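You operate a simulated robot arm through the tools that you are given. There is no shell and no other tool.

You run a simulated robot arm. Do the job below in one go: nothing can be reset, and whatever is moved stays where it is left.

## Task
Refill the feed bin to its line with Large pegs, then latch it.
Fine: tip from the box marked Large on the ledge; free the latch and lift the feed lid first; spill nothing; the box goes back where it was; the lid ends shut. Set down upright: green box. Where these are worked on the way, their far stop is far enough and under half their travel is too little: feed lid.

The check looks at the end state, three seconds after you hand in, the way a careful person would. Anything else that was tipped, shoved, dropped, spilled or broken makes it a failure. A push-on lid holds only when it is set on centred and level and pressed home; a screw cap is set on level and turned clockwise until tight.

## Robot
A 6-joint arm with a two-finger gripper, fixed in place. Base frame: the origin is at the foot of the arm, x ahead of it, y to its left, z up. Units: mm, degrees, N and s.
With the tool pointing down near the work surface it reaches from about 200 to 820 mm from the base axis. Its first joint turns from -166.0 to 166.0 degrees. Payload 3.43 kg.
The TCP is the grasp point between the finger pads, 20 mm short of the fingertips. In the tool frame z runs along the fingers and y along their closing line. Largest opening 190 mm; the body of the gripper starts 248 mm behind the TCP.
Orientation is that of the tool frame in the base frame, as a unit quaternion [x, y, z, w]. With the fingers straight down and closing along the base's y, the tool's x points along the base's -x, its y along +y and its z along -z.

## Interface
- The arm moves only by the tool drive_tool. Its argument "moves" is one flat list of numbers, 7 for each row, row after row: the turn, a rotation vector about the tool's x, y, z in units of 120 degrees (1.0 is 120 degrees), then the shift along the tool's x, y, z in units of 250 mm (1.0 is 250 mm), then the finger opening in m, from 0 to 0.19. In form: [wx, wy, wz, x, y, z, gripper, wx, wy, wz, x, y, z, gripper, ...]. A call has 1 to 20 rows; each row is the pose to reach, as a shift and turn from the pose commanded when the call began, along the tool's axes at that moment. A call with a number of a shift or a turn outside -1 to 1 is refused whole. Each row takes 0.2 s and may step no farther than 50 mm and 8.6 degrees from the row before; otherwise, or with a gripper value out of range, the whole call is refused. Where a pose cannot be reached the arm comes as near as it can. A force on the tool above 90 N (or 10 N above the force at the start of the call, whichever is more), or a blocked arm, ends the call early, and 0.2 s more pass. Each finger travels about 153 mm/s and halts on what it meets, pressing with about 27 N; the grip force reading is that of the motor and also rises with nothing between the fingers. The clock runs only during rows and for 0.2 s after the last one: add rows that repeat a pose to give the fingers time. It gives the time, the measured TCP pose, the force on the tool (base axes), the opening and the grip force at its end, in the units of the frame above (readings bear some noise), with the torque about the TCP (base axes, N m) and any sound that the robot's microphone picked up.
- Cameras (640 x 400 px; columns grow to the right, rows downward): "scene" is fixed at [213.9, -661.6, 1567.7]; the picture's right is [0.64, -0.77, 0.00], its down [-0.40, -0.33, -0.85] and it looks along [0.66, 0.54, -0.52] (base axes); focal length 344 px, centre (320, 200). "wrist" rides on the gripper at [70, -8, -288] in the tool frame; the picture's right is [0.12, 0.99, 0.00], its down [-0.96, 0.11, -0.25] and it looks along [-0.24, 0.03, 0.97] (tool axes); focal length 261 px, centre (320, 200). There is no depth. A picture from a camera that has moved, and an enlarged one, comes with that camera's place and axes in the base frame and with its lens. The place of the scene camera against the robot may be out by one fixed shift of up to 18 mm in any direction.
- capture(camera): a new picture of that camera. The clock stands still meanwhile.
- raise_lower(by): slides the trunk up (or, below 0, down) by that many mm; the arm rides with it, the base frame stays. It gives what a move gives, with no picture.
- enlarge(camera, box): a new picture of the part [left, top, right, bottom] of that camera's present view, enlarged. The clock stands still meanwhile.
- job_done(): hands the job in; it is judged then, once.

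Nothing tells you positions but the pictures and the camera data. Unless the task says otherwise, let go and move clear before handing in.

The tools are called after "Emit:" as name(argument=value, ...) on one line, values as JSON. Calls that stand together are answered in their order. drive_tool: Moves the arm, as the interface text tells. Its arguments: {"type":"object","properties":{"moves":{"type":"array"}},"required":["moves"]} The other tools are called the same way: raise_lower (by) slides the trunk up or down; capture (camera) takes a picture; enlarge (camera, box) takes an enlarged picture of a part of a camera's view; job_done () hands the job in.

At the start:

```text
clock: 0.0
ee_pos: [695.1, 248.7, 1194.6]
ee_rot: [0.0, 1.0, 0.001, 0.0]
wrist_force: [-0.9, 0.5, -0.5]
wrist_torque: [-0.01, 0.03, -0.01]
finger_gap: 189.7
grasp_force: 0.1
trunk travel left (down, up): [-300.0, 140.0]
```

scene: 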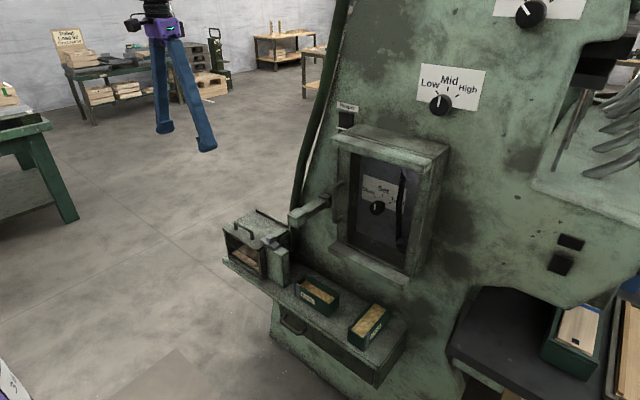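
wrist: 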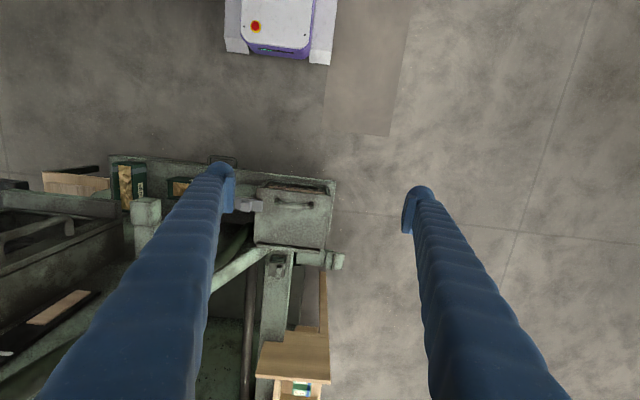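

I see a green machine with a ledge in front carrying two green boxes and a feed bin with a lid at the left end; I'll enlarge those regions to read labels and work out positions before moving.

Emit:
enlarge(camera="scene", box=[210, 180, 420, 311])

Emit:
enlarge(camera="scene", box=[215, 195, 311, 255])

Emit:
enlarge(camera="scene", box=[270, 255, 430, 355])

Emit:
enlarge(camera="wrist", box=[100, 120, 420, 320])

```text
3.05 times, centred on (315, 246) of scene
camera zoom: at [213.9, -661.6, 1567.7], right [0.64, -0.77, 0.0], down [-0.4, -0.33, -0.85], along [0.66, 0.54, -0.52], focal length 1047 px, centre (335, 61)
```

zoom: 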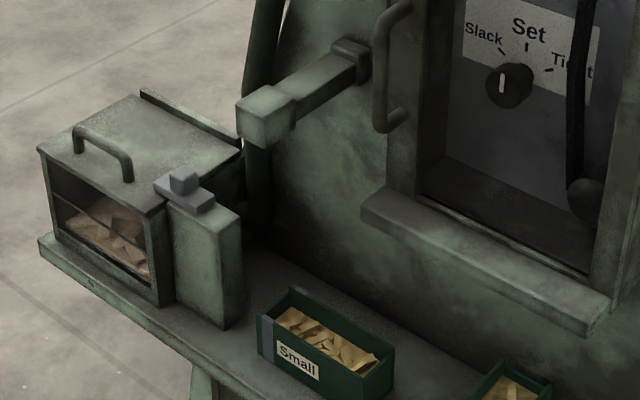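

```text
6.67 times, centred on (263, 225) of scene
camera zoom: at [213.9, -661.6, 1567.7], right [0.64, -0.77, 0.0], down [-0.4, -0.33, -0.85], along [0.66, 0.54, -0.52], focal length 2291 px, centre (700, 33)
```

zoom: 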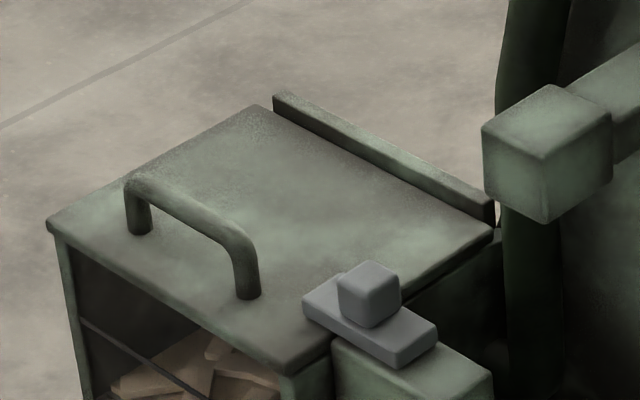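

```text
4.00 times, centred on (350, 305) of scene
camera zoom: at [213.9, -661.6, 1567.7], right [0.64, -0.77, 0.0], down [-0.4, -0.33, -0.85], along [0.66, 0.54, -0.52], focal length 1375 px, centre (200, -220)
```

zoom: 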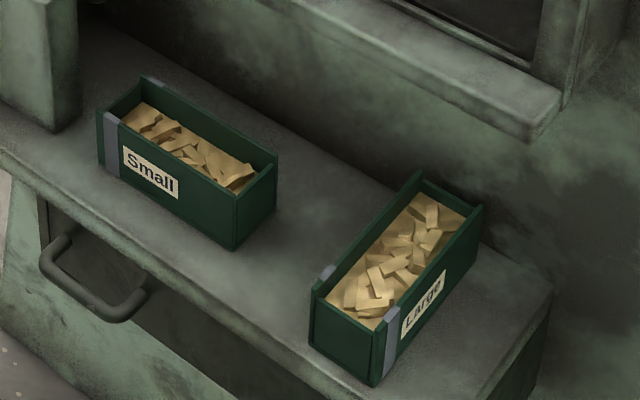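

```text
2.00 times, centred on (260, 220) of wrist
camera zoom: at [626.3, 241.3, 1481.6], right [-0.12, 0.99, 0.0], down [0.96, 0.12, 0.25], along [0.24, 0.03, -0.97], focal length 521 px, centre (440, 160)
```

zoom: 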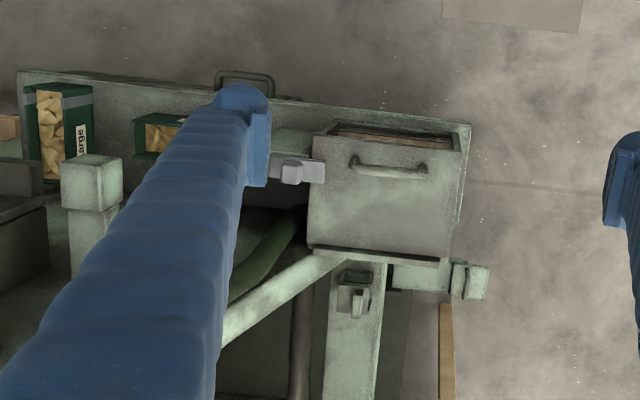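

The ledge carries the bin at about (860, 190), its lid at z≈800, and the "Large" box at about (850, -320), rim z≈710. I'll bring the wrist camera round to the front of the bin, tilting the tool forward, for a close look.

Emit:
drive_tool(moves=[0, -0.046875, 0, 0.0215, -0.0255, 0.125, 0.19, 0, -0.09375, 0, 0.043, -0.051, 0.25, 0.19, 0, -0.140625, 0, 0.0645, -0.0765, 0.375, 0.19, 0, -0.1875, 0, 0.086, -0.102, 0.5, 0.19, 0, -0.234375, 0, 0.1075, -0.1275, 0.625, 0.19, 0, -0.28125, 0, 0.129, -0.153, 0.75, 0.19, 0, -0.328125, 0, 0.1505, -0.1785, 0.875, 0.19, 0, -0.375, 0, 0.172, -0.204, 1.0, 0.19])

```text
clock: 2.0
ee_pos: [680.7, 175.1, 992.3]
ee_rot: [0.036, 0.934, -0.087, 0.345]
wrist_force: [0.4, 0.9, -0.2]
wrist_torque: [-0.11, -0.08, -0.1]
finger_gap: 190.3
grasp_force: 0.1
out of reach, approached as far as the arm can: row 5, 7, 8
trunk travel left (down, up): [-300.0, 140.0]
stopped in row 8: the arm was blocked; the commanded pose is now the measured one
```

The tilt was out of reach at this trunk height, so I'll look at the arm's posture before deciding on the trunk.

Emit:
capture(camera="scene")

Emit:
capture(camera="wrist")

```text
taken
```

scene: 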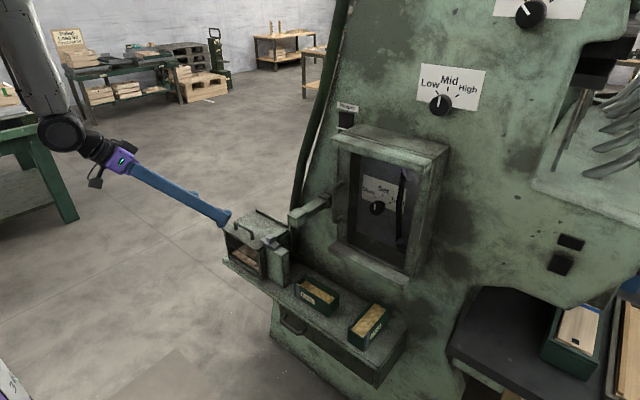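

```text
taken
camera wrist: at [443.7, 221.1, 1162.2], right [0.03, 0.98, -0.21], down [0.59, 0.15, 0.79], along [0.81, -0.15, -0.57], focal length 261 px, centre (320, 200)
```

wrist: 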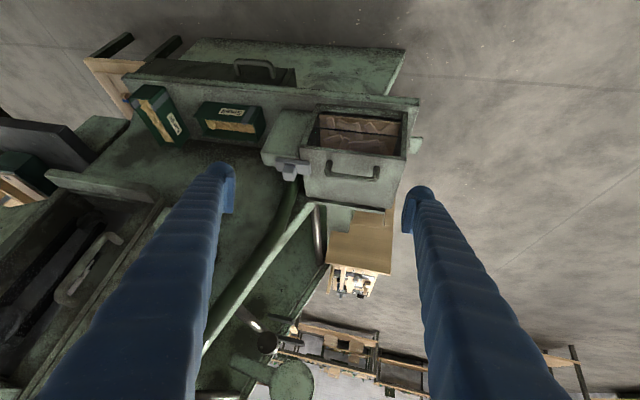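

The arm hangs from a high shoulder, so I'll lower the trunk to give the wrist room for forward tilts. The tool stays about 100 mm in front of the bin.

Emit:
raise_lower(by=-150)

Emit:
capture(camera="wrist")

Emit:
capture(camera="scene")

```text
clock: 3.8
ee_pos: [682.2, 172.7, 841.4]
ee_rot: [0.036, 0.934, -0.086, 0.345]
wrist_force: [0.1, -0.8, 0.3]
wrist_torque: [0.01, 0.01, -0.01]
finger_gap: 190.2
grasp_force: 0.0
trunk travel left (down, up): [-150.0, 290.0]
```

```text
taken
camera wrist: at [444.5, 219.7, 1012.3], right [0.03, 0.98, -0.21], down [0.59, 0.15, 0.79], along [0.81, -0.15, -0.57], focal length 261 px, centre (320, 200)
```

wrist: 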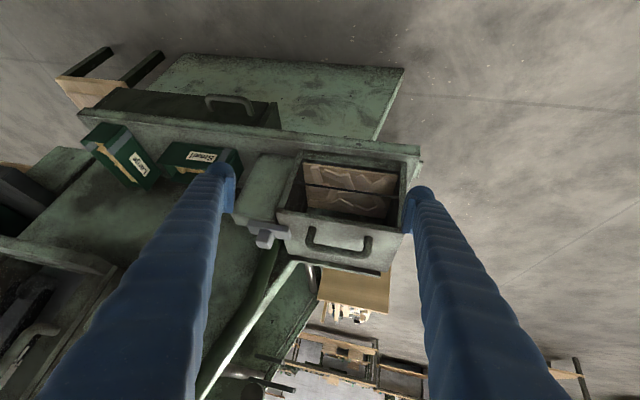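

```text
taken
```

scene: 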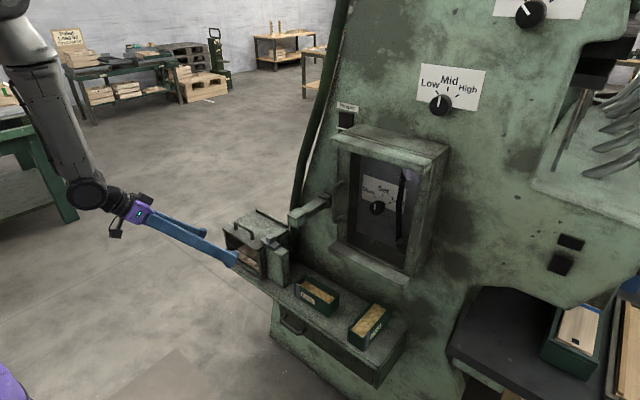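

Emit:
enlarge(camera="wrist", box=[224, 130, 432, 260])

Emit:
enlarge(camera="wrist", box=[70, 90, 262, 210])

```text
3.08 times, centred on (328, 195) of wrist
camera zoom: at [444.5, 219.7, 1012.3], right [0.03, 0.98, -0.21], down [0.59, 0.15, 0.79], along [0.81, -0.15, -0.57], focal length 802 px, centre (295, 215)
```

zoom: 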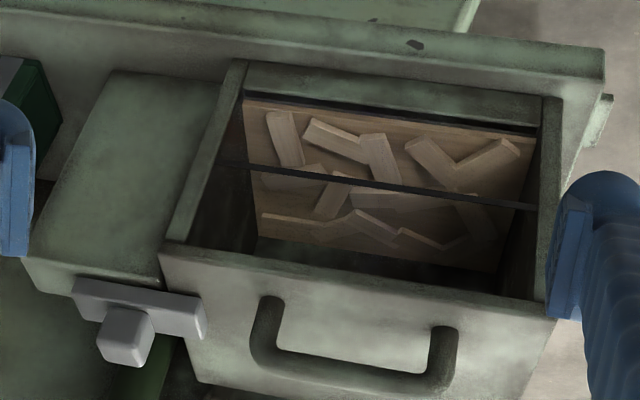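

```text
3.33 times, centred on (166, 150) of wrist
camera zoom: at [444.5, 219.7, 1012.3], right [0.03, 0.98, -0.21], down [0.59, 0.15, 0.79], along [0.81, -0.15, -0.57], focal length 869 px, centre (833, 367)
```

zoom: 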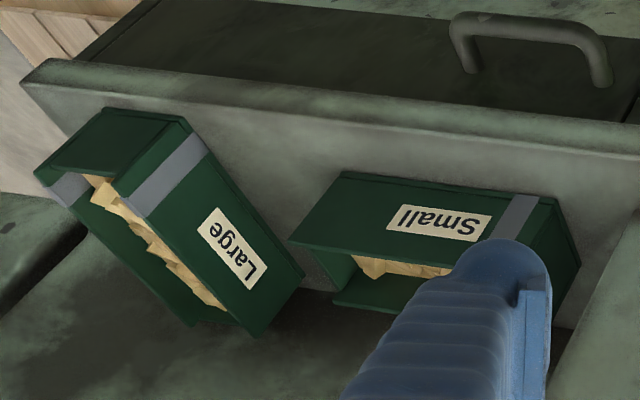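

The view is upside-down, but it shows the bin window with its fill line, the lid handle, and the latch bar and knob lapping over the lid edge. I'll square up the tool orientation now and raise the tool slightly to test reach.

Emit:
drive_tool(moves=[-0.0445, -0.0185, 0, 0, 0, -0.08, 0.19, -0.0891, -0.037, 0, 0, 0, -0.16, 0.19])

```text
clock: 4.3
ee_pos: [680.6, 192.1, 884.0]
ee_rot: [0.006, 0.931, -0.033, 0.365]
wrist_force: [0.6, -0.5, -0.9]
wrist_torque: [-0.05, -0.01, -0.05]
finger_gap: 190.2
grasp_force: 0.0
out of reach, approached as far as the arm can: row 1, 2
trunk travel left (down, up): [-150.0, 290.0]
```

Emit:
drive_tool(moves=[-0.0101, -0.0478, 0.0036, 0.0817, 0, -0.0687, 0.19, -0.0202, -0.0955, 0.0072, 0.1633, 0, -0.1373, 0.19, -0.0303, -0.1433, 0.0108, 0.245, 0, -0.206, 0.19, -0.0303, -0.1433, 0.0108, 0.245, 0, -0.206, 0.19])

Emit:
capture(camera="scene")

```text
clock: 5.3
ee_pos: [662.2, 223.3, 956.1]
ee_rot: [-0.007, 0.895, -0.042, 0.444]
wrist_force: [-1.0, -1.4, -0.1]
wrist_torque: [0.17, 0.06, 0.2]
finger_gap: 189.8
grasp_force: 0.0
out of reach, approached as far as the arm can: row 1, 2, 3, 4
trunk travel left (down, up): [-150.0, 290.0]
```

```text
taken
```

scene: 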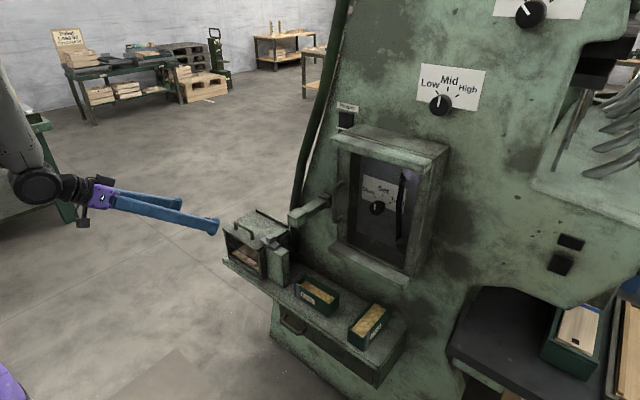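

The arm resists having its wrist close to the base, and being higher relative to the shoulder helps. I'll lower the trunk the rest of the way and retest the tilt with the tool farther forward.

Emit:
raise_lower(by=-150)

Emit:
capture(camera="wrist")

```text
clock: 7.1
ee_pos: [662.4, 225.6, 805.6]
ee_rot: [-0.007, 0.895, -0.042, 0.444]
wrist_force: [-0.2, -0.7, 0.4]
wrist_torque: [0.0, -0.02, -0.01]
finger_gap: 190.0
grasp_force: 0.1
trunk travel left (down, up): [0.0, 440.0]
```

```text
taken
camera wrist: at [391.3, 234.0, 923.7], right [-0.05, 0.98, -0.18], down [0.39, 0.18, 0.9], along [0.92, -0.03, -0.39], focal length 261 px, centre (320, 200)
```

wrist: 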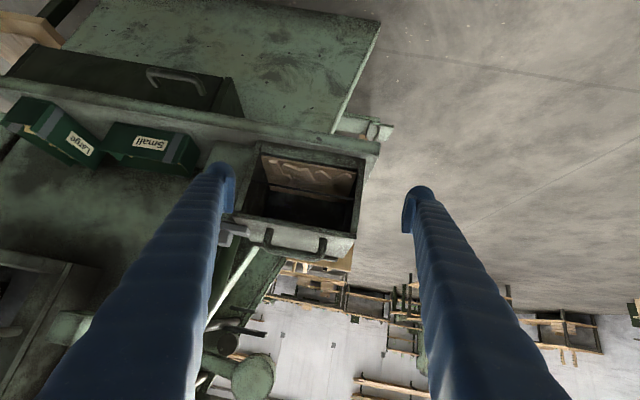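

Emit:
enlarge(camera="wrist", box=[210, 130, 402, 250])

Emit:
enlarge(camera="wrist", box=[0, 80, 208, 210])

```text
3.33 times, centred on (306, 190) of wrist
camera zoom: at [391.3, 234.0, 923.7], right [-0.05, 0.98, -0.18], down [0.39, 0.18, 0.9], along [0.92, -0.03, -0.39], focal length 869 px, centre (367, 233)
```

zoom: 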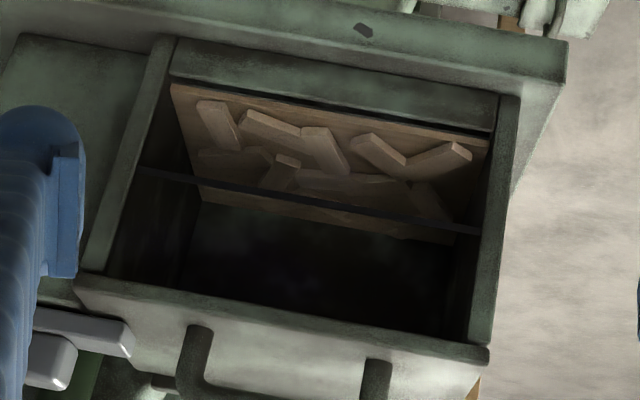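

```text
3.08 times, centred on (104, 145) of wrist
camera zoom: at [391.3, 234.0, 923.7], right [-0.05, 0.98, -0.18], down [0.39, 0.18, 0.9], along [0.92, -0.03, -0.39], focal length 802 px, centre (985, 369)
```

zoom: 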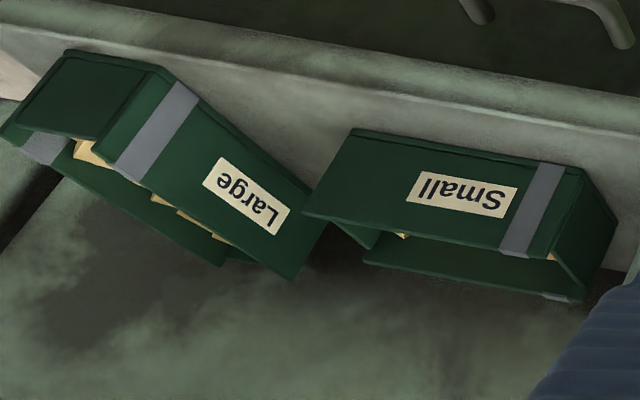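

Emit:
drive_tool(moves=[0, 0, 0, 0, 0, 0, 0.19])

```text
clock: 7.5
ee_pos: [662.8, 224.9, 804.5]
ee_rot: [-0.007, 0.895, -0.042, 0.443]
wrist_force: [0.5, 0.7, -0.1]
wrist_torque: [0.02, -0.02, 0.03]
finger_gap: 190.1
grasp_force: 0.1
trunk travel left (down, up): [0.0, 440.0]
```

The zero move was accepted, so the command follows the measured pose. I'll swing right in the free space in front of the ledge, level the tool, and test a 60° forward tilt there.

Emit:
drive_tool(moves=[-0.0052, -0.0102, 0.0043, -0.038, -0.1507, 0.026, 0.19, -0.0105, -0.0203, 0.0086, -0.076, -0.3013, 0.052, 0.19, -0.0157, -0.0305, 0.013, -0.114, -0.452, 0.078, 0.19, -0.0209, -0.0407, 0.0173, -0.152, -0.6027, 0.104, 0.19, -0.0262, -0.0508, 0.0216, -0.19, -0.7533, 0.13, 0.19, -0.0314, -0.061, 0.0259, -0.228, -0.904, 0.156, 0.19])

```text
clock: 8.9
ee_pos: [768.1, 36.2, 877.0]
ee_rot: [-0.002, 0.872, -0.043, 0.487]
wrist_force: [-0.7, -1.0, 0.4]
wrist_torque: [0.12, 0.01, 0.19]
finger_gap: 190.1
grasp_force: 0.0
out of reach, approached as far as the arm can: row 1, 2, 3, 4, 5, 6
trunk travel left (down, up): [0.0, 440.0]
```

Emit:
capture(camera="scene")

Emit:
capture(camera="wrist")

```text
taken
```

scene: 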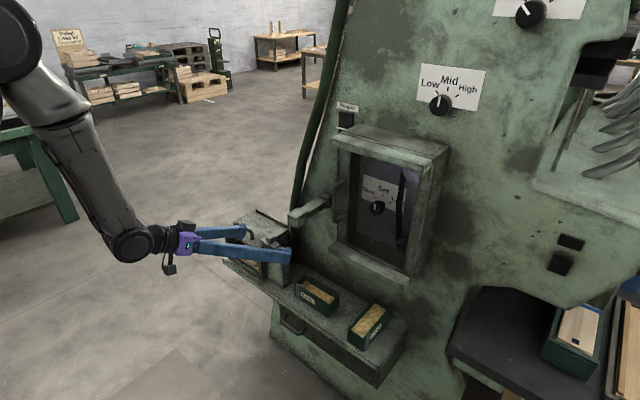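

```text
taken
camera wrist: at [485.8, 45.0, 966.9], right [-0.02, 0.98, -0.18], down [0.3, 0.18, 0.94], along [0.95, -0.03, -0.3], focal length 261 px, centre (320, 200)
```

wrist: 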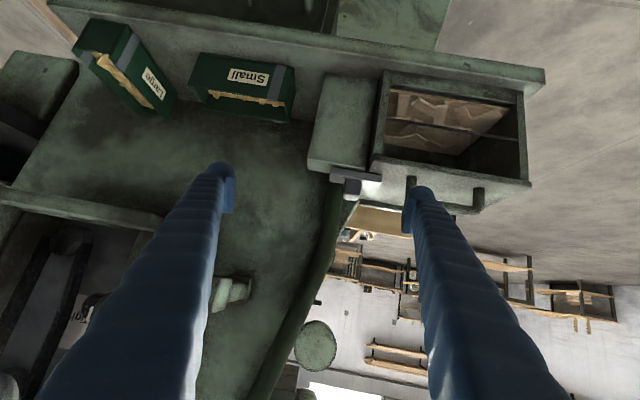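

The arm seems limited when the wrist folds close to the shoulder, so lower and farther out should be fine. I'll continue to the right at this height, passing clear of the latch and under the lever cube, then descend.

Emit:
drive_tool(moves=[-0.0056, -0.0092, 0.004, 0.0217, -0.152, 0.0125, 0.19, -0.0112, -0.0184, 0.0079, 0.0433, -0.304, 0.025, 0.19, -0.0168, -0.0276, 0.0119, 0.065, -0.456, 0.0375, 0.19, -0.0224, -0.0368, 0.0158, 0.0867, -0.608, 0.05, 0.19, -0.028, -0.046, 0.0198, 0.1083, -0.76, 0.0625, 0.19, -0.0336, -0.0552, 0.0237, 0.13, -0.912, 0.075, 0.19])

```text
clock: 10.3
ee_pos: [786.4, -61.1, 874.3]
ee_rot: [0.044, 0.849, -0.09, 0.519]
wrist_force: [0.0, -0.3, 0.6]
wrist_torque: [0.0, 0.0, -0.04]
finger_gap: 189.8
grasp_force: 0.1
out of reach, approached as far as the arm can: row 1, 2, 3, 4, 5, 6
trunk travel left (down, up): [0.0, 440.0]
```

Emit:
drive_tool(moves=[0, 0, 0, 0.1067, 0.0129, 0.0535, 0.19, 0, 0, 0, 0.2134, 0.0257, 0.1069, 0.19])

Emit:
capture(camera="scene")

```text
clock: 10.9
ee_pos: [783.7, -63.7, 834.1]
ee_rot: [0.036, 0.85, -0.101, 0.517]
wrist_force: [-33.7, -0.3, 46.8]
wrist_torque: [4.91, -1.11, 3.6]
finger_gap: 189.9
grasp_force: 0.1
out of reach, approached as far as the arm can: row 1, 2
trunk travel left (down, up): [0.0, 440.0]
```

```text
taken
```

scene: 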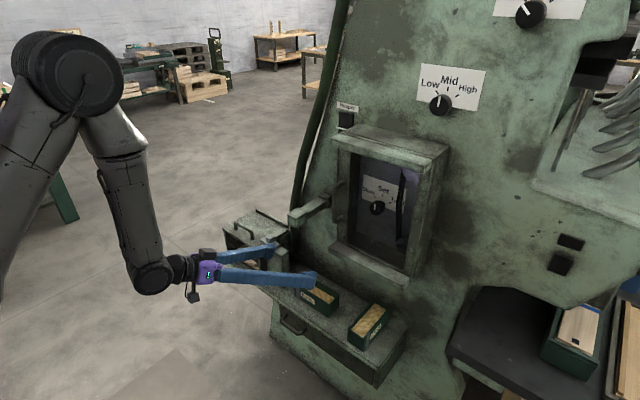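

I've touched something with the left finger, probably the latch post: the force is upward and backward on the tool. I'll back off straight up with the trunk and check that nothing moved.

Emit:
raise_lower(by=60)

Emit:
enlarge(camera="scene", box=[210, 190, 370, 290])

Emit:
capture(camera="wrist")

```text
clock: 11.9
ee_pos: [787.1, -63.8, 885.1]
ee_rot: [0.035, 0.853, -0.101, 0.511]
wrist_force: [0.1, -0.1, -0.3]
wrist_torque: [0.0, 0.01, 0.01]
finger_gap: 190.1
grasp_force: 0.0
trunk travel left (down, up): [-60.0, 380.0]
```

```text
4.00 times, centred on (290, 240) of scene
camera zoom: at [213.9, -661.6, 1567.7], right [0.64, -0.77, 0.0], down [-0.4, -0.33, -0.85], along [0.66, 0.54, -0.52], focal length 1375 px, centre (440, 40)
```

zoom: 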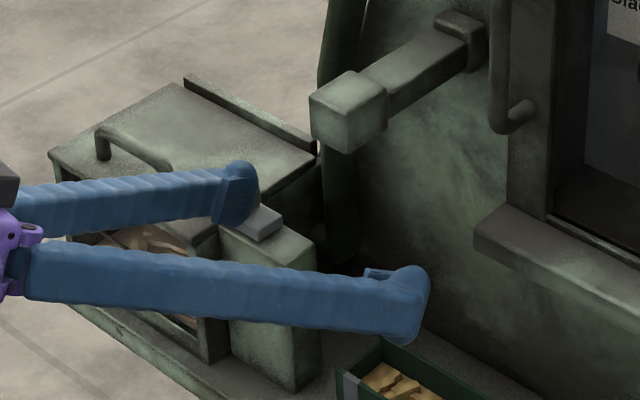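

```text
taken
camera wrist: at [502.5, -15.0, 954.8], right [0.1, 0.96, -0.24], down [0.26, 0.21, 0.94], along [0.96, -0.16, -0.23], focal length 261 px, centre (320, 200)
```

wrist: 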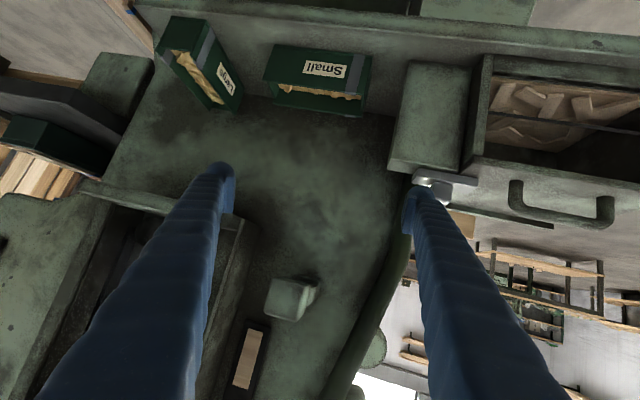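

Clear and nothing moved. I'll raise the trunk another 90 mm, with the lever cube staying between the open fingers, to get the shoulder above the wrist, then back the tool out.

Emit:
raise_lower(by=80)

```text
clock: 13.1
ee_pos: [785.7, -64.0, 964.3]
ee_rot: [0.033, 0.852, -0.1, 0.512]
wrist_force: [-0.2, 0.7, -0.4]
wrist_torque: [0.02, 0.0, 0.04]
finger_gap: 190.0
grasp_force: 0.1
trunk travel left (down, up): [-140.0, 300.0]
```

Emit:
drive_tool(moves=[0, 0, 0, 0.176, 0.027, 0.091, 0.19, -0.0246, 0.0042, 0.0051, 0.2298, -0.0985, 0.1433, 0.19, -0.0493, 0.0083, 0.0102, 0.2835, -0.224, 0.1955, 0.19, -0.0739, 0.0125, 0.0153, 0.3373, -0.3495, 0.2478, 0.19, -0.0985, 0.0166, 0.0204, 0.391, -0.475, 0.3, 0.19])

```text
clock: 14.3
ee_pos: [804.7, -76.5, 876.3]
ee_rot: [0.04, 0.872, -0.105, 0.477]
wrist_force: [-0.1, 0.6, 0.4]
wrist_torque: [0.01, 0.02, -0.03]
finger_gap: 190.0
grasp_force: 0.1
out of reach, approached as far as the arm can: row 1, 2, 3, 4, 5
trunk travel left (down, up): [-140.0, 300.0]
```

The wrist seems limited in how far the tool can tilt outward from the forearm. I'll back away from the machine with a gentler 40° tilt to regain freedom.

Emit:
drive_tool(moves=[-0.027, 0.036, -0.0004, 0.0588, -0.0765, -0.0733, 0.19, -0.054, 0.072, -0.0008, 0.1175, -0.153, -0.1465, 0.19, -0.081, 0.1081, -0.0012, 0.1763, -0.2295, -0.2198, 0.19, -0.108, 0.1441, -0.0016, 0.235, -0.306, -0.293, 0.19, -0.108, 0.1441, -0.0016, 0.235, -0.306, -0.293, 0.19])

```text
clock: 15.5
ee_pos: [706.9, -26.6, 882.1]
ee_rot: [0.042, 0.935, -0.053, 0.348]
wrist_force: [-0.6, 0.2, 0.0]
wrist_torque: [0.01, -0.04, 0.03]
finger_gap: 190.1
grasp_force: 0.0
out of reach, approached as far as the arm can: row 1, 2, 3, 4, 5
trunk travel left (down, up): [-140.0, 300.0]
```

Emit:
drive_tool(moves=[0.0146, 0.0016, 0.0167, 0.0052, -0.1312, 0.0076, 0.19, 0.0291, 0.0031, 0.0334, 0.0104, -0.2624, 0.0152, 0.19, 0.0437, 0.0047, 0.0501, 0.0156, -0.3936, 0.0228, 0.19])

Emit:
capture(camera="scene")

```text
clock: 16.3
ee_pos: [700.3, -122.5, 884.9]
ee_rot: [0.108, 0.93, -0.079, 0.343]
wrist_force: [0.1, 0.4, -0.3]
wrist_torque: [0.03, 0.03, -0.04]
finger_gap: 190.0
grasp_force: 0.0
trunk travel left (down, up): [-140.0, 300.0]
```

```text
taken
```

scene: 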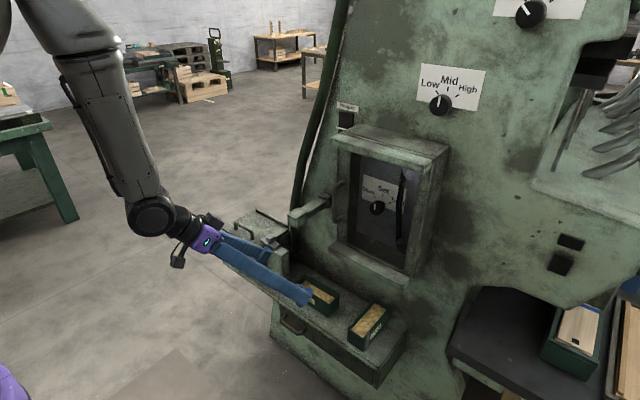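

Swinging about the base works freely, so the limit is in the wrist (it has rolled round its singularity). I'll unwind it by swinging the tool to point sideways to the right in free space, then return to a clean pointing-down pose.

Emit:
drive_tool(moves=[0.0446, 0.005, 0.0513, 0.0258, -0.1554, -0.0073, 0.19, 0.0893, 0.0099, 0.1026, 0.0679, -0.3054, -0.0295, 0.19, 0.1339, 0.0149, 0.1539, 0.1254, -0.4473, -0.0657, 0.19, 0.1785, 0.0199, 0.2052, 0.1972, -0.5787, -0.1155, 0.19, 0.2231, 0.0249, 0.2565, 0.2818, -0.6962, -0.1777, 0.19, 0.2678, 0.0298, 0.3079, 0.3773, -0.7976, -0.2509, 0.19, 0.3124, 0.0348, 0.3592, 0.4821, -0.8807, -0.3341, 0.19, 0.357, 0.0398, 0.4105, 0.594, -0.9443, -0.4252, 0.19])

Emit:
capture(camera="scene")

```text
clock: 18.1
ee_pos: [461.9, -306.7, 882.5]
ee_rot: [0.594, 0.724, -0.251, 0.244]
wrist_force: [-0.1, -0.4, -0.2]
wrist_torque: [0.02, -0.02, -0.05]
finger_gap: 190.0
grasp_force: 0.0
trunk travel left (down, up): [-140.0, 300.0]
```

```text
taken
```

scene: 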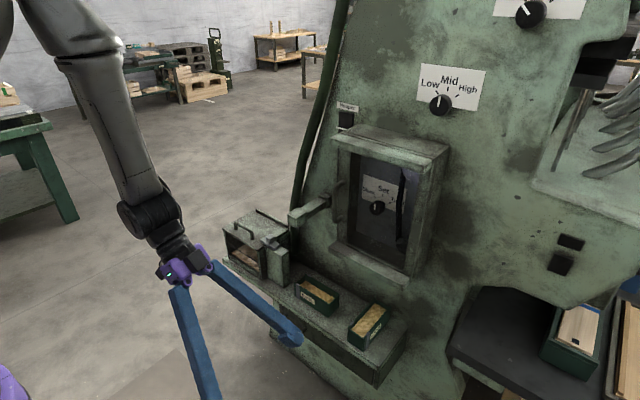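

The wrist unwinds as predicted, with the forearm unchanged. I'll now bring the tool to point straight down while reaching outward, in front of the ledge.

Emit:
drive_tool(moves=[-0.0064, 0.0564, 0, -0.0273, 0.0878, 0.015, 0.19, -0.0127, 0.1128, 0, -0.0547, 0.1757, 0.03, 0.19, -0.0191, 0.1693, 0, -0.082, 0.2635, 0.045, 0.19, -0.0255, 0.2257, 0, -0.1093, 0.3513, 0.06, 0.19, -0.0318, 0.2821, 0, -0.1367, 0.4392, 0.075, 0.19, -0.0382, 0.3385, 0, -0.164, 0.527, 0.09, 0.19])

Emit:
capture(camera="scene")

Emit:
capture(camera="wrist")

```text
clock: 19.5
ee_pos: [603.8, -332.2, 883.1]
ee_rot: [0.633, 0.775, 0.0, 0.001]
wrist_force: [-0.5, 0.8, -0.6]
wrist_torque: [-0.06, 0.0, -0.02]
finger_gap: 189.9
grasp_force: 0.0
trunk travel left (down, up): [-140.0, 300.0]
```

```text
taken
```

scene: 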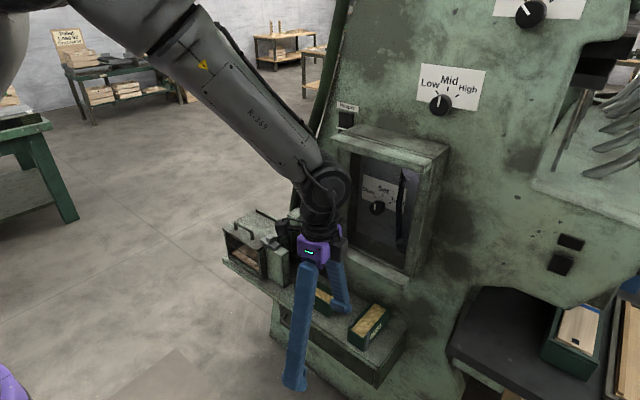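

```text
taken
camera wrist: at [581.4, -263.5, 1169.6], right [0.95, 0.32, 0.0], down [0.31, -0.92, 0.25], along [0.08, -0.24, -0.97], focal length 261 px, centre (320, 200)
```

wrist: 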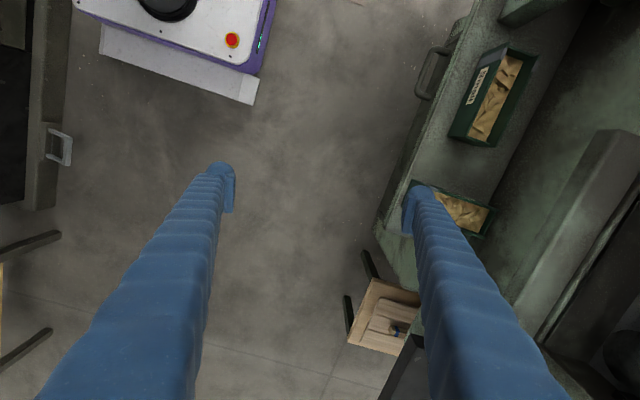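

Now the arm is in a clean configuration, reaching straight down in front of the ledge. I'll tilt the tool forward on the left side of the forearm while rolling it so that the camera ends on top, ending in front of and above the "Large" box.

Emit:
drive_tool(moves=[-0.0313, 0.0255, 0.0542, -0.0033, 0.0274, 0.0237, 0.18, -0.0626, 0.0511, 0.1084, -0.0066, 0.0547, 0.0474, 0.17, -0.0939, 0.0766, 0.1626, -0.0099, 0.0821, 0.0711, 0.16, -0.1251, 0.1022, 0.2168, -0.0131, 0.1094, 0.0949, 0.15, -0.1564, 0.1277, 0.271, -0.0164, 0.1368, 0.1186, 0.14, -0.1877, 0.1533, 0.3252, -0.0197, 0.1641, 0.1423, 0.13, -0.219, 0.1788, 0.3794, -0.023, 0.1915, 0.166, 0.12, -0.2503, 0.2043, 0.4335, -0.0263, 0.2189, 0.1897, 0.12, -0.2816, 0.2299, 0.4877, -0.0296, 0.2462, 0.2134, 0.12, -0.3129, 0.2554, 0.5419, -0.0329, 0.2736, 0.2371, 0.12, -0.3441, 0.281, 0.5961, -0.0361, 0.3009, 0.2609, 0.12, -0.3754, 0.3065, 0.6503, -0.0394, 0.3283, 0.2846, 0.12, -0.4067, 0.3321, 0.7045, -0.0427, 0.3556, 0.3083, 0.12, -0.438, 0.3576, 0.7587, -0.046, 0.383, 0.332, 0.12])

Emit:
capture(camera="wrist")

Emit:
capture(camera="scene")

```text
clock: 22.5
ee_pos: [700.6, -322.3, 800.5]
ee_rot: [0.866, 0.0, 0.501, 0.002]
wrist_force: [-0.4, 0.3, 0.7]
wrist_torque: [0.0, 0.01, -0.04]
finger_gap: 120.0
grasp_force: 0.1
trunk travel left (down, up): [-140.0, 300.0]
```

```text
taken
camera wrist: at [486.4, -313.2, 1004.4], right [0.06, -0.99, 0.11], down [-0.69, -0.12, -0.71], along [0.72, -0.03, -0.7], focal length 261 px, centre (320, 200)
```

wrist: 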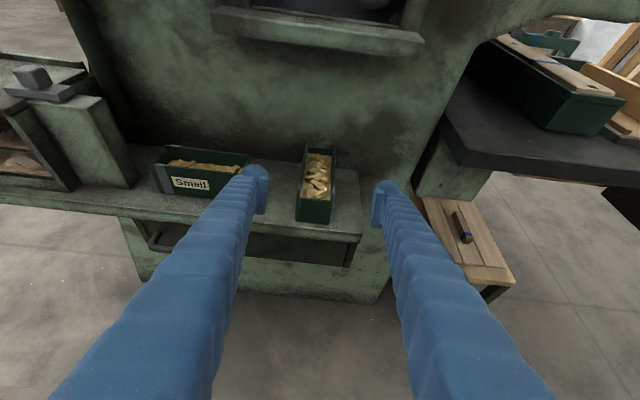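

```text
taken
```

scene: 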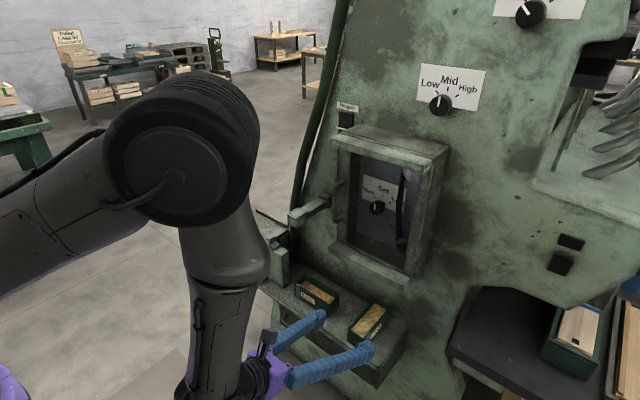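

The tool now sits cleanly in front of the boxes with the camera upright. I'll look closely at the boxes and the latch from here.

Emit:
enlarge(camera="wrist", box=[140, 130, 380, 280])

Emit:
enlarge(camera="wrist", box=[0, 40, 160, 140])

Emit:
enlarge(camera="wrist", box=[270, 130, 366, 190])

```text
2.67 times, centred on (260, 205) of wrist
camera zoom: at [486.4, -313.2, 1004.4], right [0.06, -0.99, 0.11], down [-0.69, -0.12, -0.71], along [0.72, -0.03, -0.7], focal length 695 px, centre (480, 187)
```

zoom: 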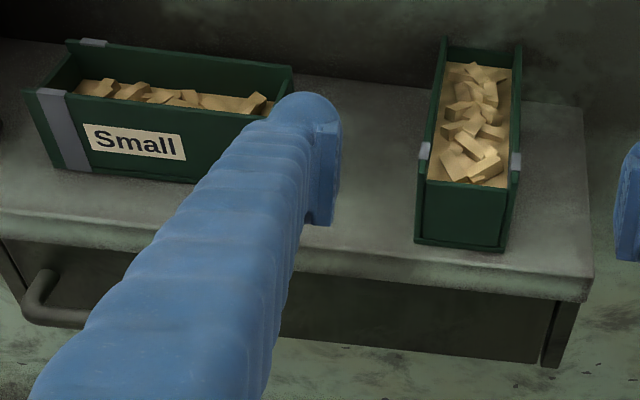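

```text
4.00 times, centred on (80, 90) of wrist
camera zoom: at [486.4, -313.2, 1004.4], right [0.06, -0.99, 0.11], down [-0.69, -0.12, -0.71], along [0.72, -0.03, -0.7], focal length 1043 px, centre (1280, 640)
```

zoom: 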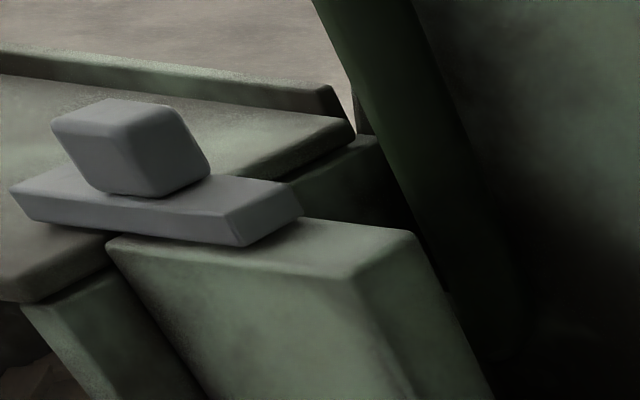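

```text
6.67 times, centred on (318, 160) of wrist
camera zoom: at [486.4, -313.2, 1004.4], right [0.06, -0.99, 0.11], down [-0.69, -0.12, -0.71], along [0.72, -0.03, -0.7], focal length 1738 px, centre (333, 467)
```

zoom: 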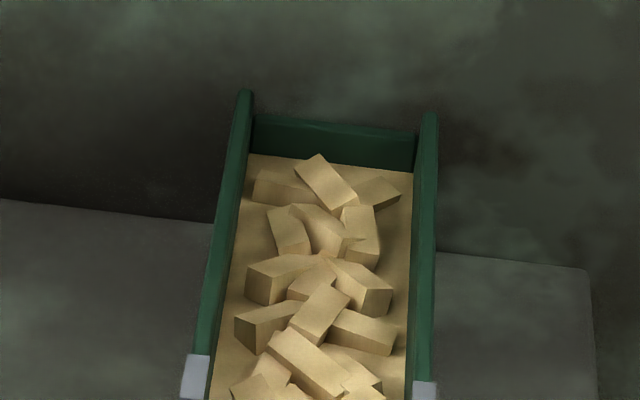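

Emit:
enlarge(camera="wrist", box=[0, 55, 80, 105])

Emit:
enlarge(camera="scene", box=[225, 205, 305, 255])

```text
8.00 times, centred on (40, 80) of wrist
camera zoom: at [486.4, -313.2, 1004.4], right [0.06, -0.99, 0.11], down [-0.69, -0.12, -0.71], along [0.72, -0.03, -0.7], focal length 2085 px, centre (2560, 1160)
```

zoom: 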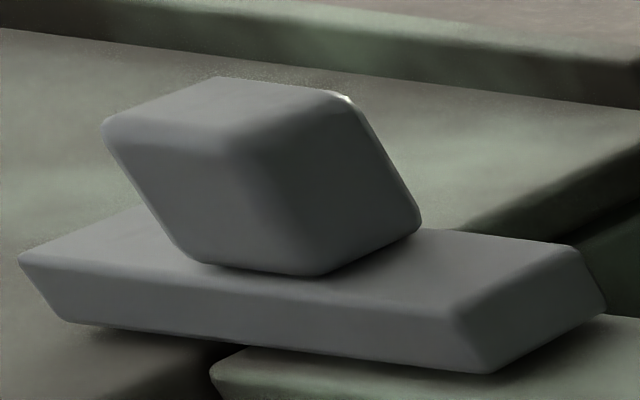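

```text
8.00 times, centred on (265, 230) of scene
camera zoom: at [213.9, -661.6, 1567.7], right [0.64, -0.77, 0.0], down [-0.4, -0.33, -0.85], along [0.66, 0.54, -0.52], focal length 2749 px, centre (760, -40)
```

zoom: 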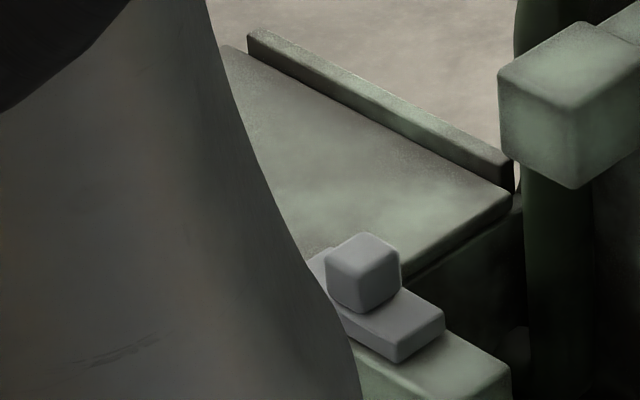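

The box bands, latch and ledge are now well located. The latch bar spans x 816–845, y 44–116, and its knob is centred at about (835, 83), z 826–847, so it reads as a bolt that slides toward −y along the post. I'll bring the tool up to a steep 20° tilt, swinging around the forearm direction, and head toward the latch.

Emit:
drive_tool(moves=[0.0361, -0.0336, -0.0331, 0.0577, -0.048, -0.0333, 0.11, 0.0722, -0.0673, -0.0662, 0.1153, -0.096, -0.0667, 0.1, 0.1084, -0.1009, -0.0993, 0.173, -0.144, -0.1, 0.09, 0.1445, -0.1345, -0.1324, 0.2307, -0.192, -0.1333, 0.08, 0.1806, -0.1682, -0.1655, 0.2883, -0.24, -0.1667, 0.07, 0.2167, -0.2018, -0.1986, 0.346, -0.288, -0.2, 0.06, 0.1806, -0.2237, -0.1655, 0.375, -0.3547, -0.2167, 0.06, 0.1445, -0.2455, -0.1324, 0.404, -0.4213, -0.2333, 0.06, 0.1084, -0.2674, -0.0993, 0.433, -0.488, -0.25, 0.06, 0.0722, -0.2893, -0.0662, 0.462, -0.5547, -0.2667, 0.06, 0.0361, -0.3111, -0.0331, 0.491, -0.6213, -0.2833, 0.06, 0, -0.333, 0, 0.52, -0.688, -0.3, 0.06])

Emit:
capture(camera="wrist")

```text
clock: 25.1
ee_pos: [701.3, -150.4, 950.5]
ee_rot: [0.985, 0.005, 0.174, 0.003]
wrist_force: [-1.6, 0.3, 0.0]
wrist_torque: [0.07, 0.03, 0.0]
finger_gap: 60.0
grasp_force: 0.0
trunk travel left (down, up): [-140.0, 300.0]
```

```text
taken
camera wrist: at [668.4, -139.7, 1244.3], right [0.12, -0.99, 0.05], down [-0.99, -0.12, -0.1], along [0.1, -0.04, -0.99], focal length 261 px, centre (320, 200)
```

wrist: 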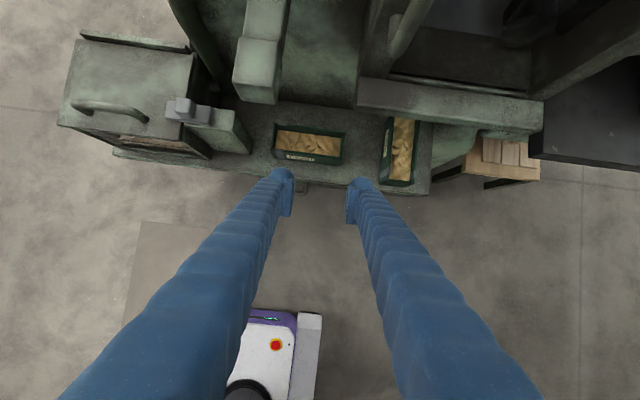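

Emit:
drive_tool(moves=[0, 0, 0, -0.0036, -0.1864, 0.015, 0.06, 0, 0, 0, -0.0072, -0.3728, 0.03, 0.06, 0, 0, 0, -0.0108, -0.5592, 0.045, 0.06, 0, 0, 0, -0.0144, -0.7456, 0.06, 0.06, 0, 0, 0, -0.018, -0.932, 0.075, 0.06])

Emit:
capture(camera="wrist")

Emit:
enlarge(camera="wrist", box=[200, 60, 360, 160])

```text
clock: 26.3
ee_pos: [697.7, 63.3, 922.4]
ee_rot: [0.983, 0.008, 0.18, -0.026]
wrist_force: [0.0, 0.1, -0.6]
wrist_torque: [-0.02, -0.03, 0.01]
finger_gap: 59.9
grasp_force: 0.1
out of reach, approached as far as the arm can: row 3, 4, 5
trunk travel left (down, up): [-140.0, 300.0]
```

```text
taken
camera wrist: at [661.9, 57.0, 1216.4], right [0.14, -0.99, -0.01], down [-0.98, -0.14, -0.12], along [0.11, 0.02, -0.99], focal length 261 px, centre (320, 200)
```

wrist: 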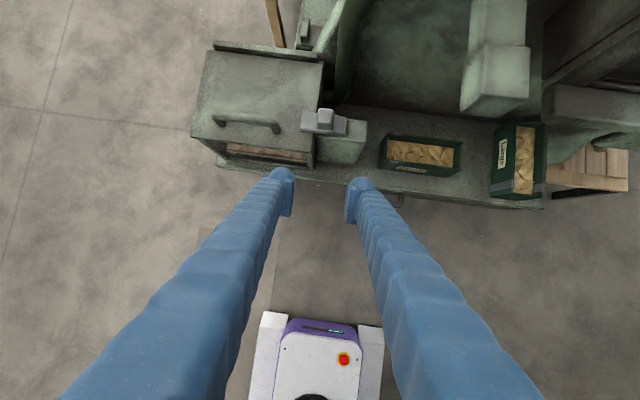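

```text
4.00 times, centred on (280, 110) of wrist
camera zoom: at [661.9, 57.0, 1216.4], right [0.14, -0.99, -0.01], down [-0.98, -0.14, -0.12], along [0.11, 0.02, -0.99], focal length 1043 px, centre (480, 560)
```

zoom: 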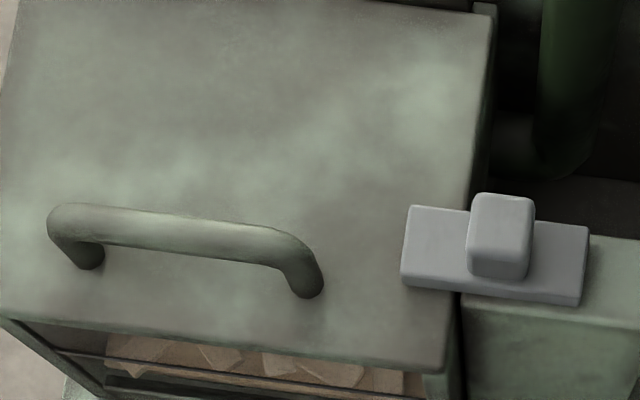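

The roll joint nears its limit there, so I'll turn the tool a quarter turn (fingers closing along x), which also suits the lid handle, while staying in front of the bin.

Emit:
drive_tool(moves=[-0.0014, -0.0023, -0.0678, 0.0016, -0.0135, -0.0025, 0.06, -0.0028, -0.0046, -0.1356, 0.0033, -0.0269, -0.0049, 0.06, -0.0042, -0.0069, -0.2035, 0.0049, -0.0404, -0.0074, 0.06, -0.0056, -0.0092, -0.2713, 0.0065, -0.0538, -0.0098, 0.06, -0.007, -0.0115, -0.3391, 0.0082, -0.0673, -0.0123, 0.06, -0.0083, -0.0137, -0.4069, 0.0098, -0.0807, -0.0147, 0.06, -0.0097, -0.016, -0.4747, 0.0115, -0.0942, -0.0172, 0.06, -0.0111, -0.0183, -0.5425, 0.0131, -0.1076, -0.0196, 0.06, -0.0125, -0.0206, -0.6104, 0.0147, -0.1211, -0.0221, 0.06, -0.0139, -0.0229, -0.6782, 0.0164, -0.1345, -0.0245, 0.06, -0.0153, -0.0252, -0.746, 0.018, -0.148, -0.027, 0.06])

Emit:
capture(camera="wrist")

```text
clock: 28.7
ee_pos: [698.3, 98.1, 929.8]
ee_rot: [0.696, 0.697, 0.122, 0.122]
wrist_force: [-0.1, -0.4, -0.2]
wrist_torque: [-0.01, 0.02, 0.0]
finger_gap: 60.0
grasp_force: 0.0
trunk travel left (down, up): [-140.0, 300.0]
```

```text
taken
camera wrist: at [593.0, 168.5, 1196.1], right [0.93, 0.12, 0.34], down [0.03, -0.96, 0.27], along [0.36, -0.24, -0.9], focal length 261 px, centre (320, 200)
```

wrist: 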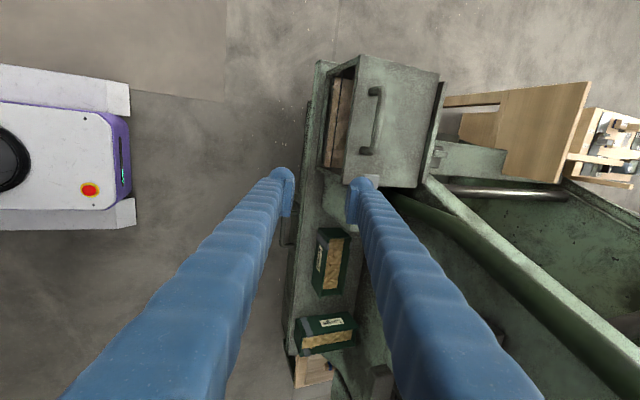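

Reached exactly. I'll close the fingers and go to a point just beside the latch knob on its +y side, staying above it for a check.

Emit:
drive_tool(moves=[0, 0, 0, 0.032, 0.1641, 0.0597, 0.04, 0, 0, 0, 0.064, 0.3283, 0.1195, 0.02, 0, 0, 0, 0.096, 0.4924, 0.1792, 0.0, 0, 0, 0, 0.096, 0.4582, 0.2732, 0.0, 0, 0, 0, 0.096, 0.424, 0.3672, 0.0, 0, 0, 0, 0.096, 0.424, 0.3672, 0.0])

Emit:
capture(camera="wrist")

Emit:
enlarge(camera="scene", box=[220, 180, 316, 240])

```text
clock: 30.1
ee_pos: [831.3, 121.9, 880.1]
ee_rot: [0.697, 0.696, 0.124, 0.122]
wrist_force: [-0.4, -1.0, 0.3]
wrist_torque: [0.01, 0.03, -0.01]
finger_gap: 0.0
grasp_force: 27.1
trunk travel left (down, up): [-140.0, 300.0]
```

```text
taken
camera wrist: at [725.2, 193.2, 1146.4], right [0.93, 0.12, 0.34], down [0.02, -0.96, 0.27], along [0.36, -0.24, -0.9], focal length 261 px, centre (320, 200)
```

wrist: 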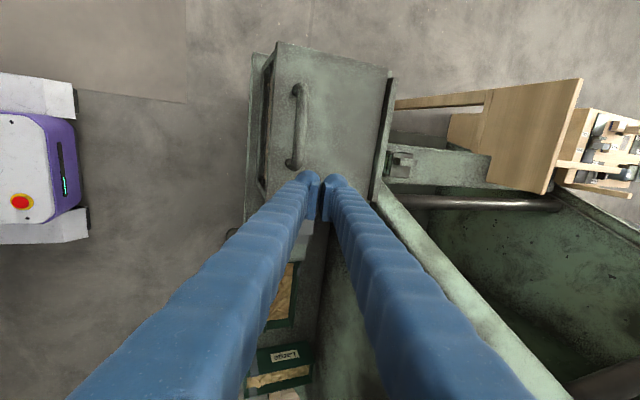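

```text
6.67 times, centred on (268, 210) of scene
camera zoom: at [213.9, -661.6, 1567.7], right [0.64, -0.77, 0.0], down [-0.4, -0.33, -0.85], along [0.66, 0.54, -0.52], focal length 2291 px, centre (667, 133)
```

zoom: 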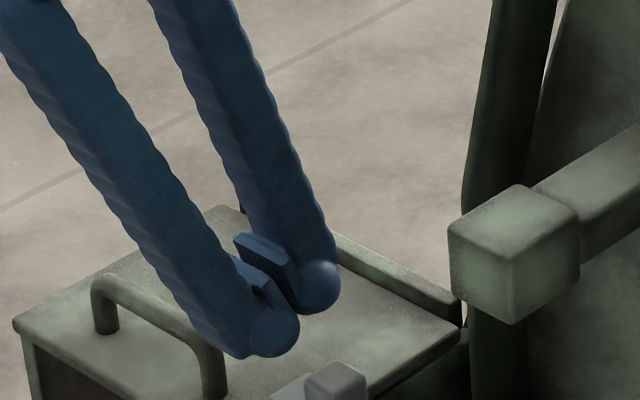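

Emit:
drive_tool(moves=[0, 0, 0, 0, -0.0171, 0.047, 0.0, 0, 0, 0, 0, -0.0342, 0.094, 0.0])

Emit:
enlarge(camera="scene", box=[220, 190, 316, 250])

Emit:
enlarge(camera="wrist", box=[260, 140, 388, 220])

```text
clock: 30.7
ee_pos: [832.0, 122.2, 854.1]
ee_rot: [0.696, 0.696, 0.124, 0.123]
wrist_force: [-0.3, 0.9, -0.4]
wrist_torque: [0.0, -0.01, -0.01]
finger_gap: 0.0
grasp_force: 26.8
trunk travel left (down, up): [-140.0, 300.0]
```

```text
6.67 times, centred on (268, 220) of scene
camera zoom: at [213.9, -661.6, 1567.7], right [0.64, -0.77, 0.0], down [-0.4, -0.33, -0.85], along [0.66, 0.54, -0.52], focal length 2291 px, centre (667, 67)
```

zoom: 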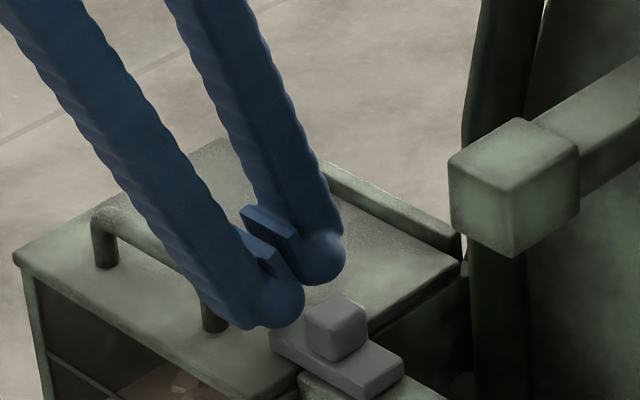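

```text
5.00 times, centred on (324, 180) of wrist
camera zoom: at [726.2, 193.3, 1121.6], right [0.93, 0.12, 0.34], down [0.02, -0.96, 0.27], along [0.36, -0.24, -0.9], focal length 1303 px, centre (300, 300)
```

zoom: 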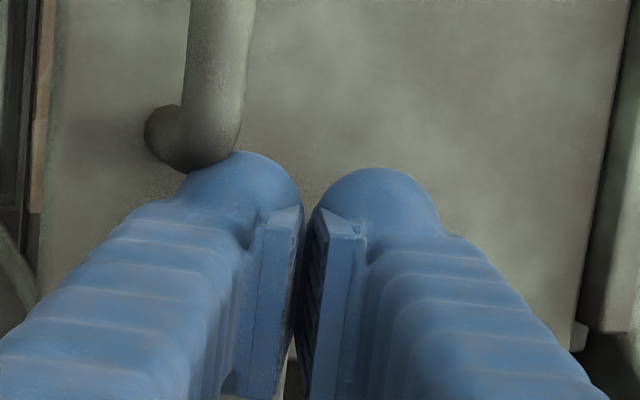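

Emit:
drive_tool(moves=[0, 0, 0, -0.02, 0, 0, 0.0, 0, 0, 0, -0.04, 0, 0, 0.0, 0, 0, 0, -0.06, 0, 0, 0.0, 0, 0, 0, -0.08, 0, 0, 0.0])

Emit:
enlarge(camera="scene", box=[220, 190, 316, 250])

```text
clock: 31.7
ee_pos: [831.7, 102.1, 854.4]
ee_rot: [0.697, 0.696, 0.123, 0.122]
wrist_force: [-0.2, 0.6, -1.1]
wrist_torque: [-0.01, 0.01, 0.01]
finger_gap: 0.3
grasp_force: 27.4
trunk travel left (down, up): [-140.0, 300.0]
```

```text
6.67 times, centred on (268, 220) of scene
camera zoom: at [213.9, -661.6, 1567.7], right [0.64, -0.77, 0.0], down [-0.4, -0.33, -0.85], along [0.66, 0.54, -0.52], focal length 2291 px, centre (667, 67)
```

zoom: 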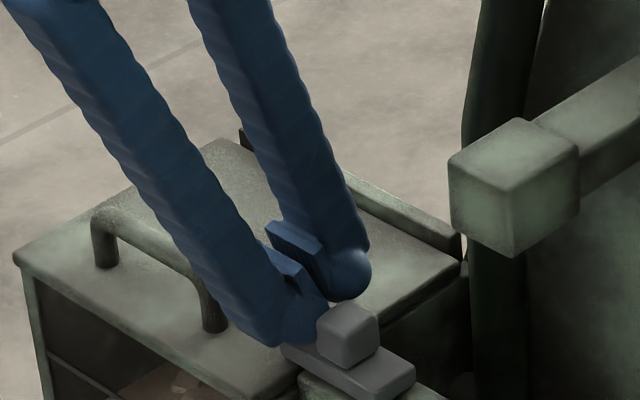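

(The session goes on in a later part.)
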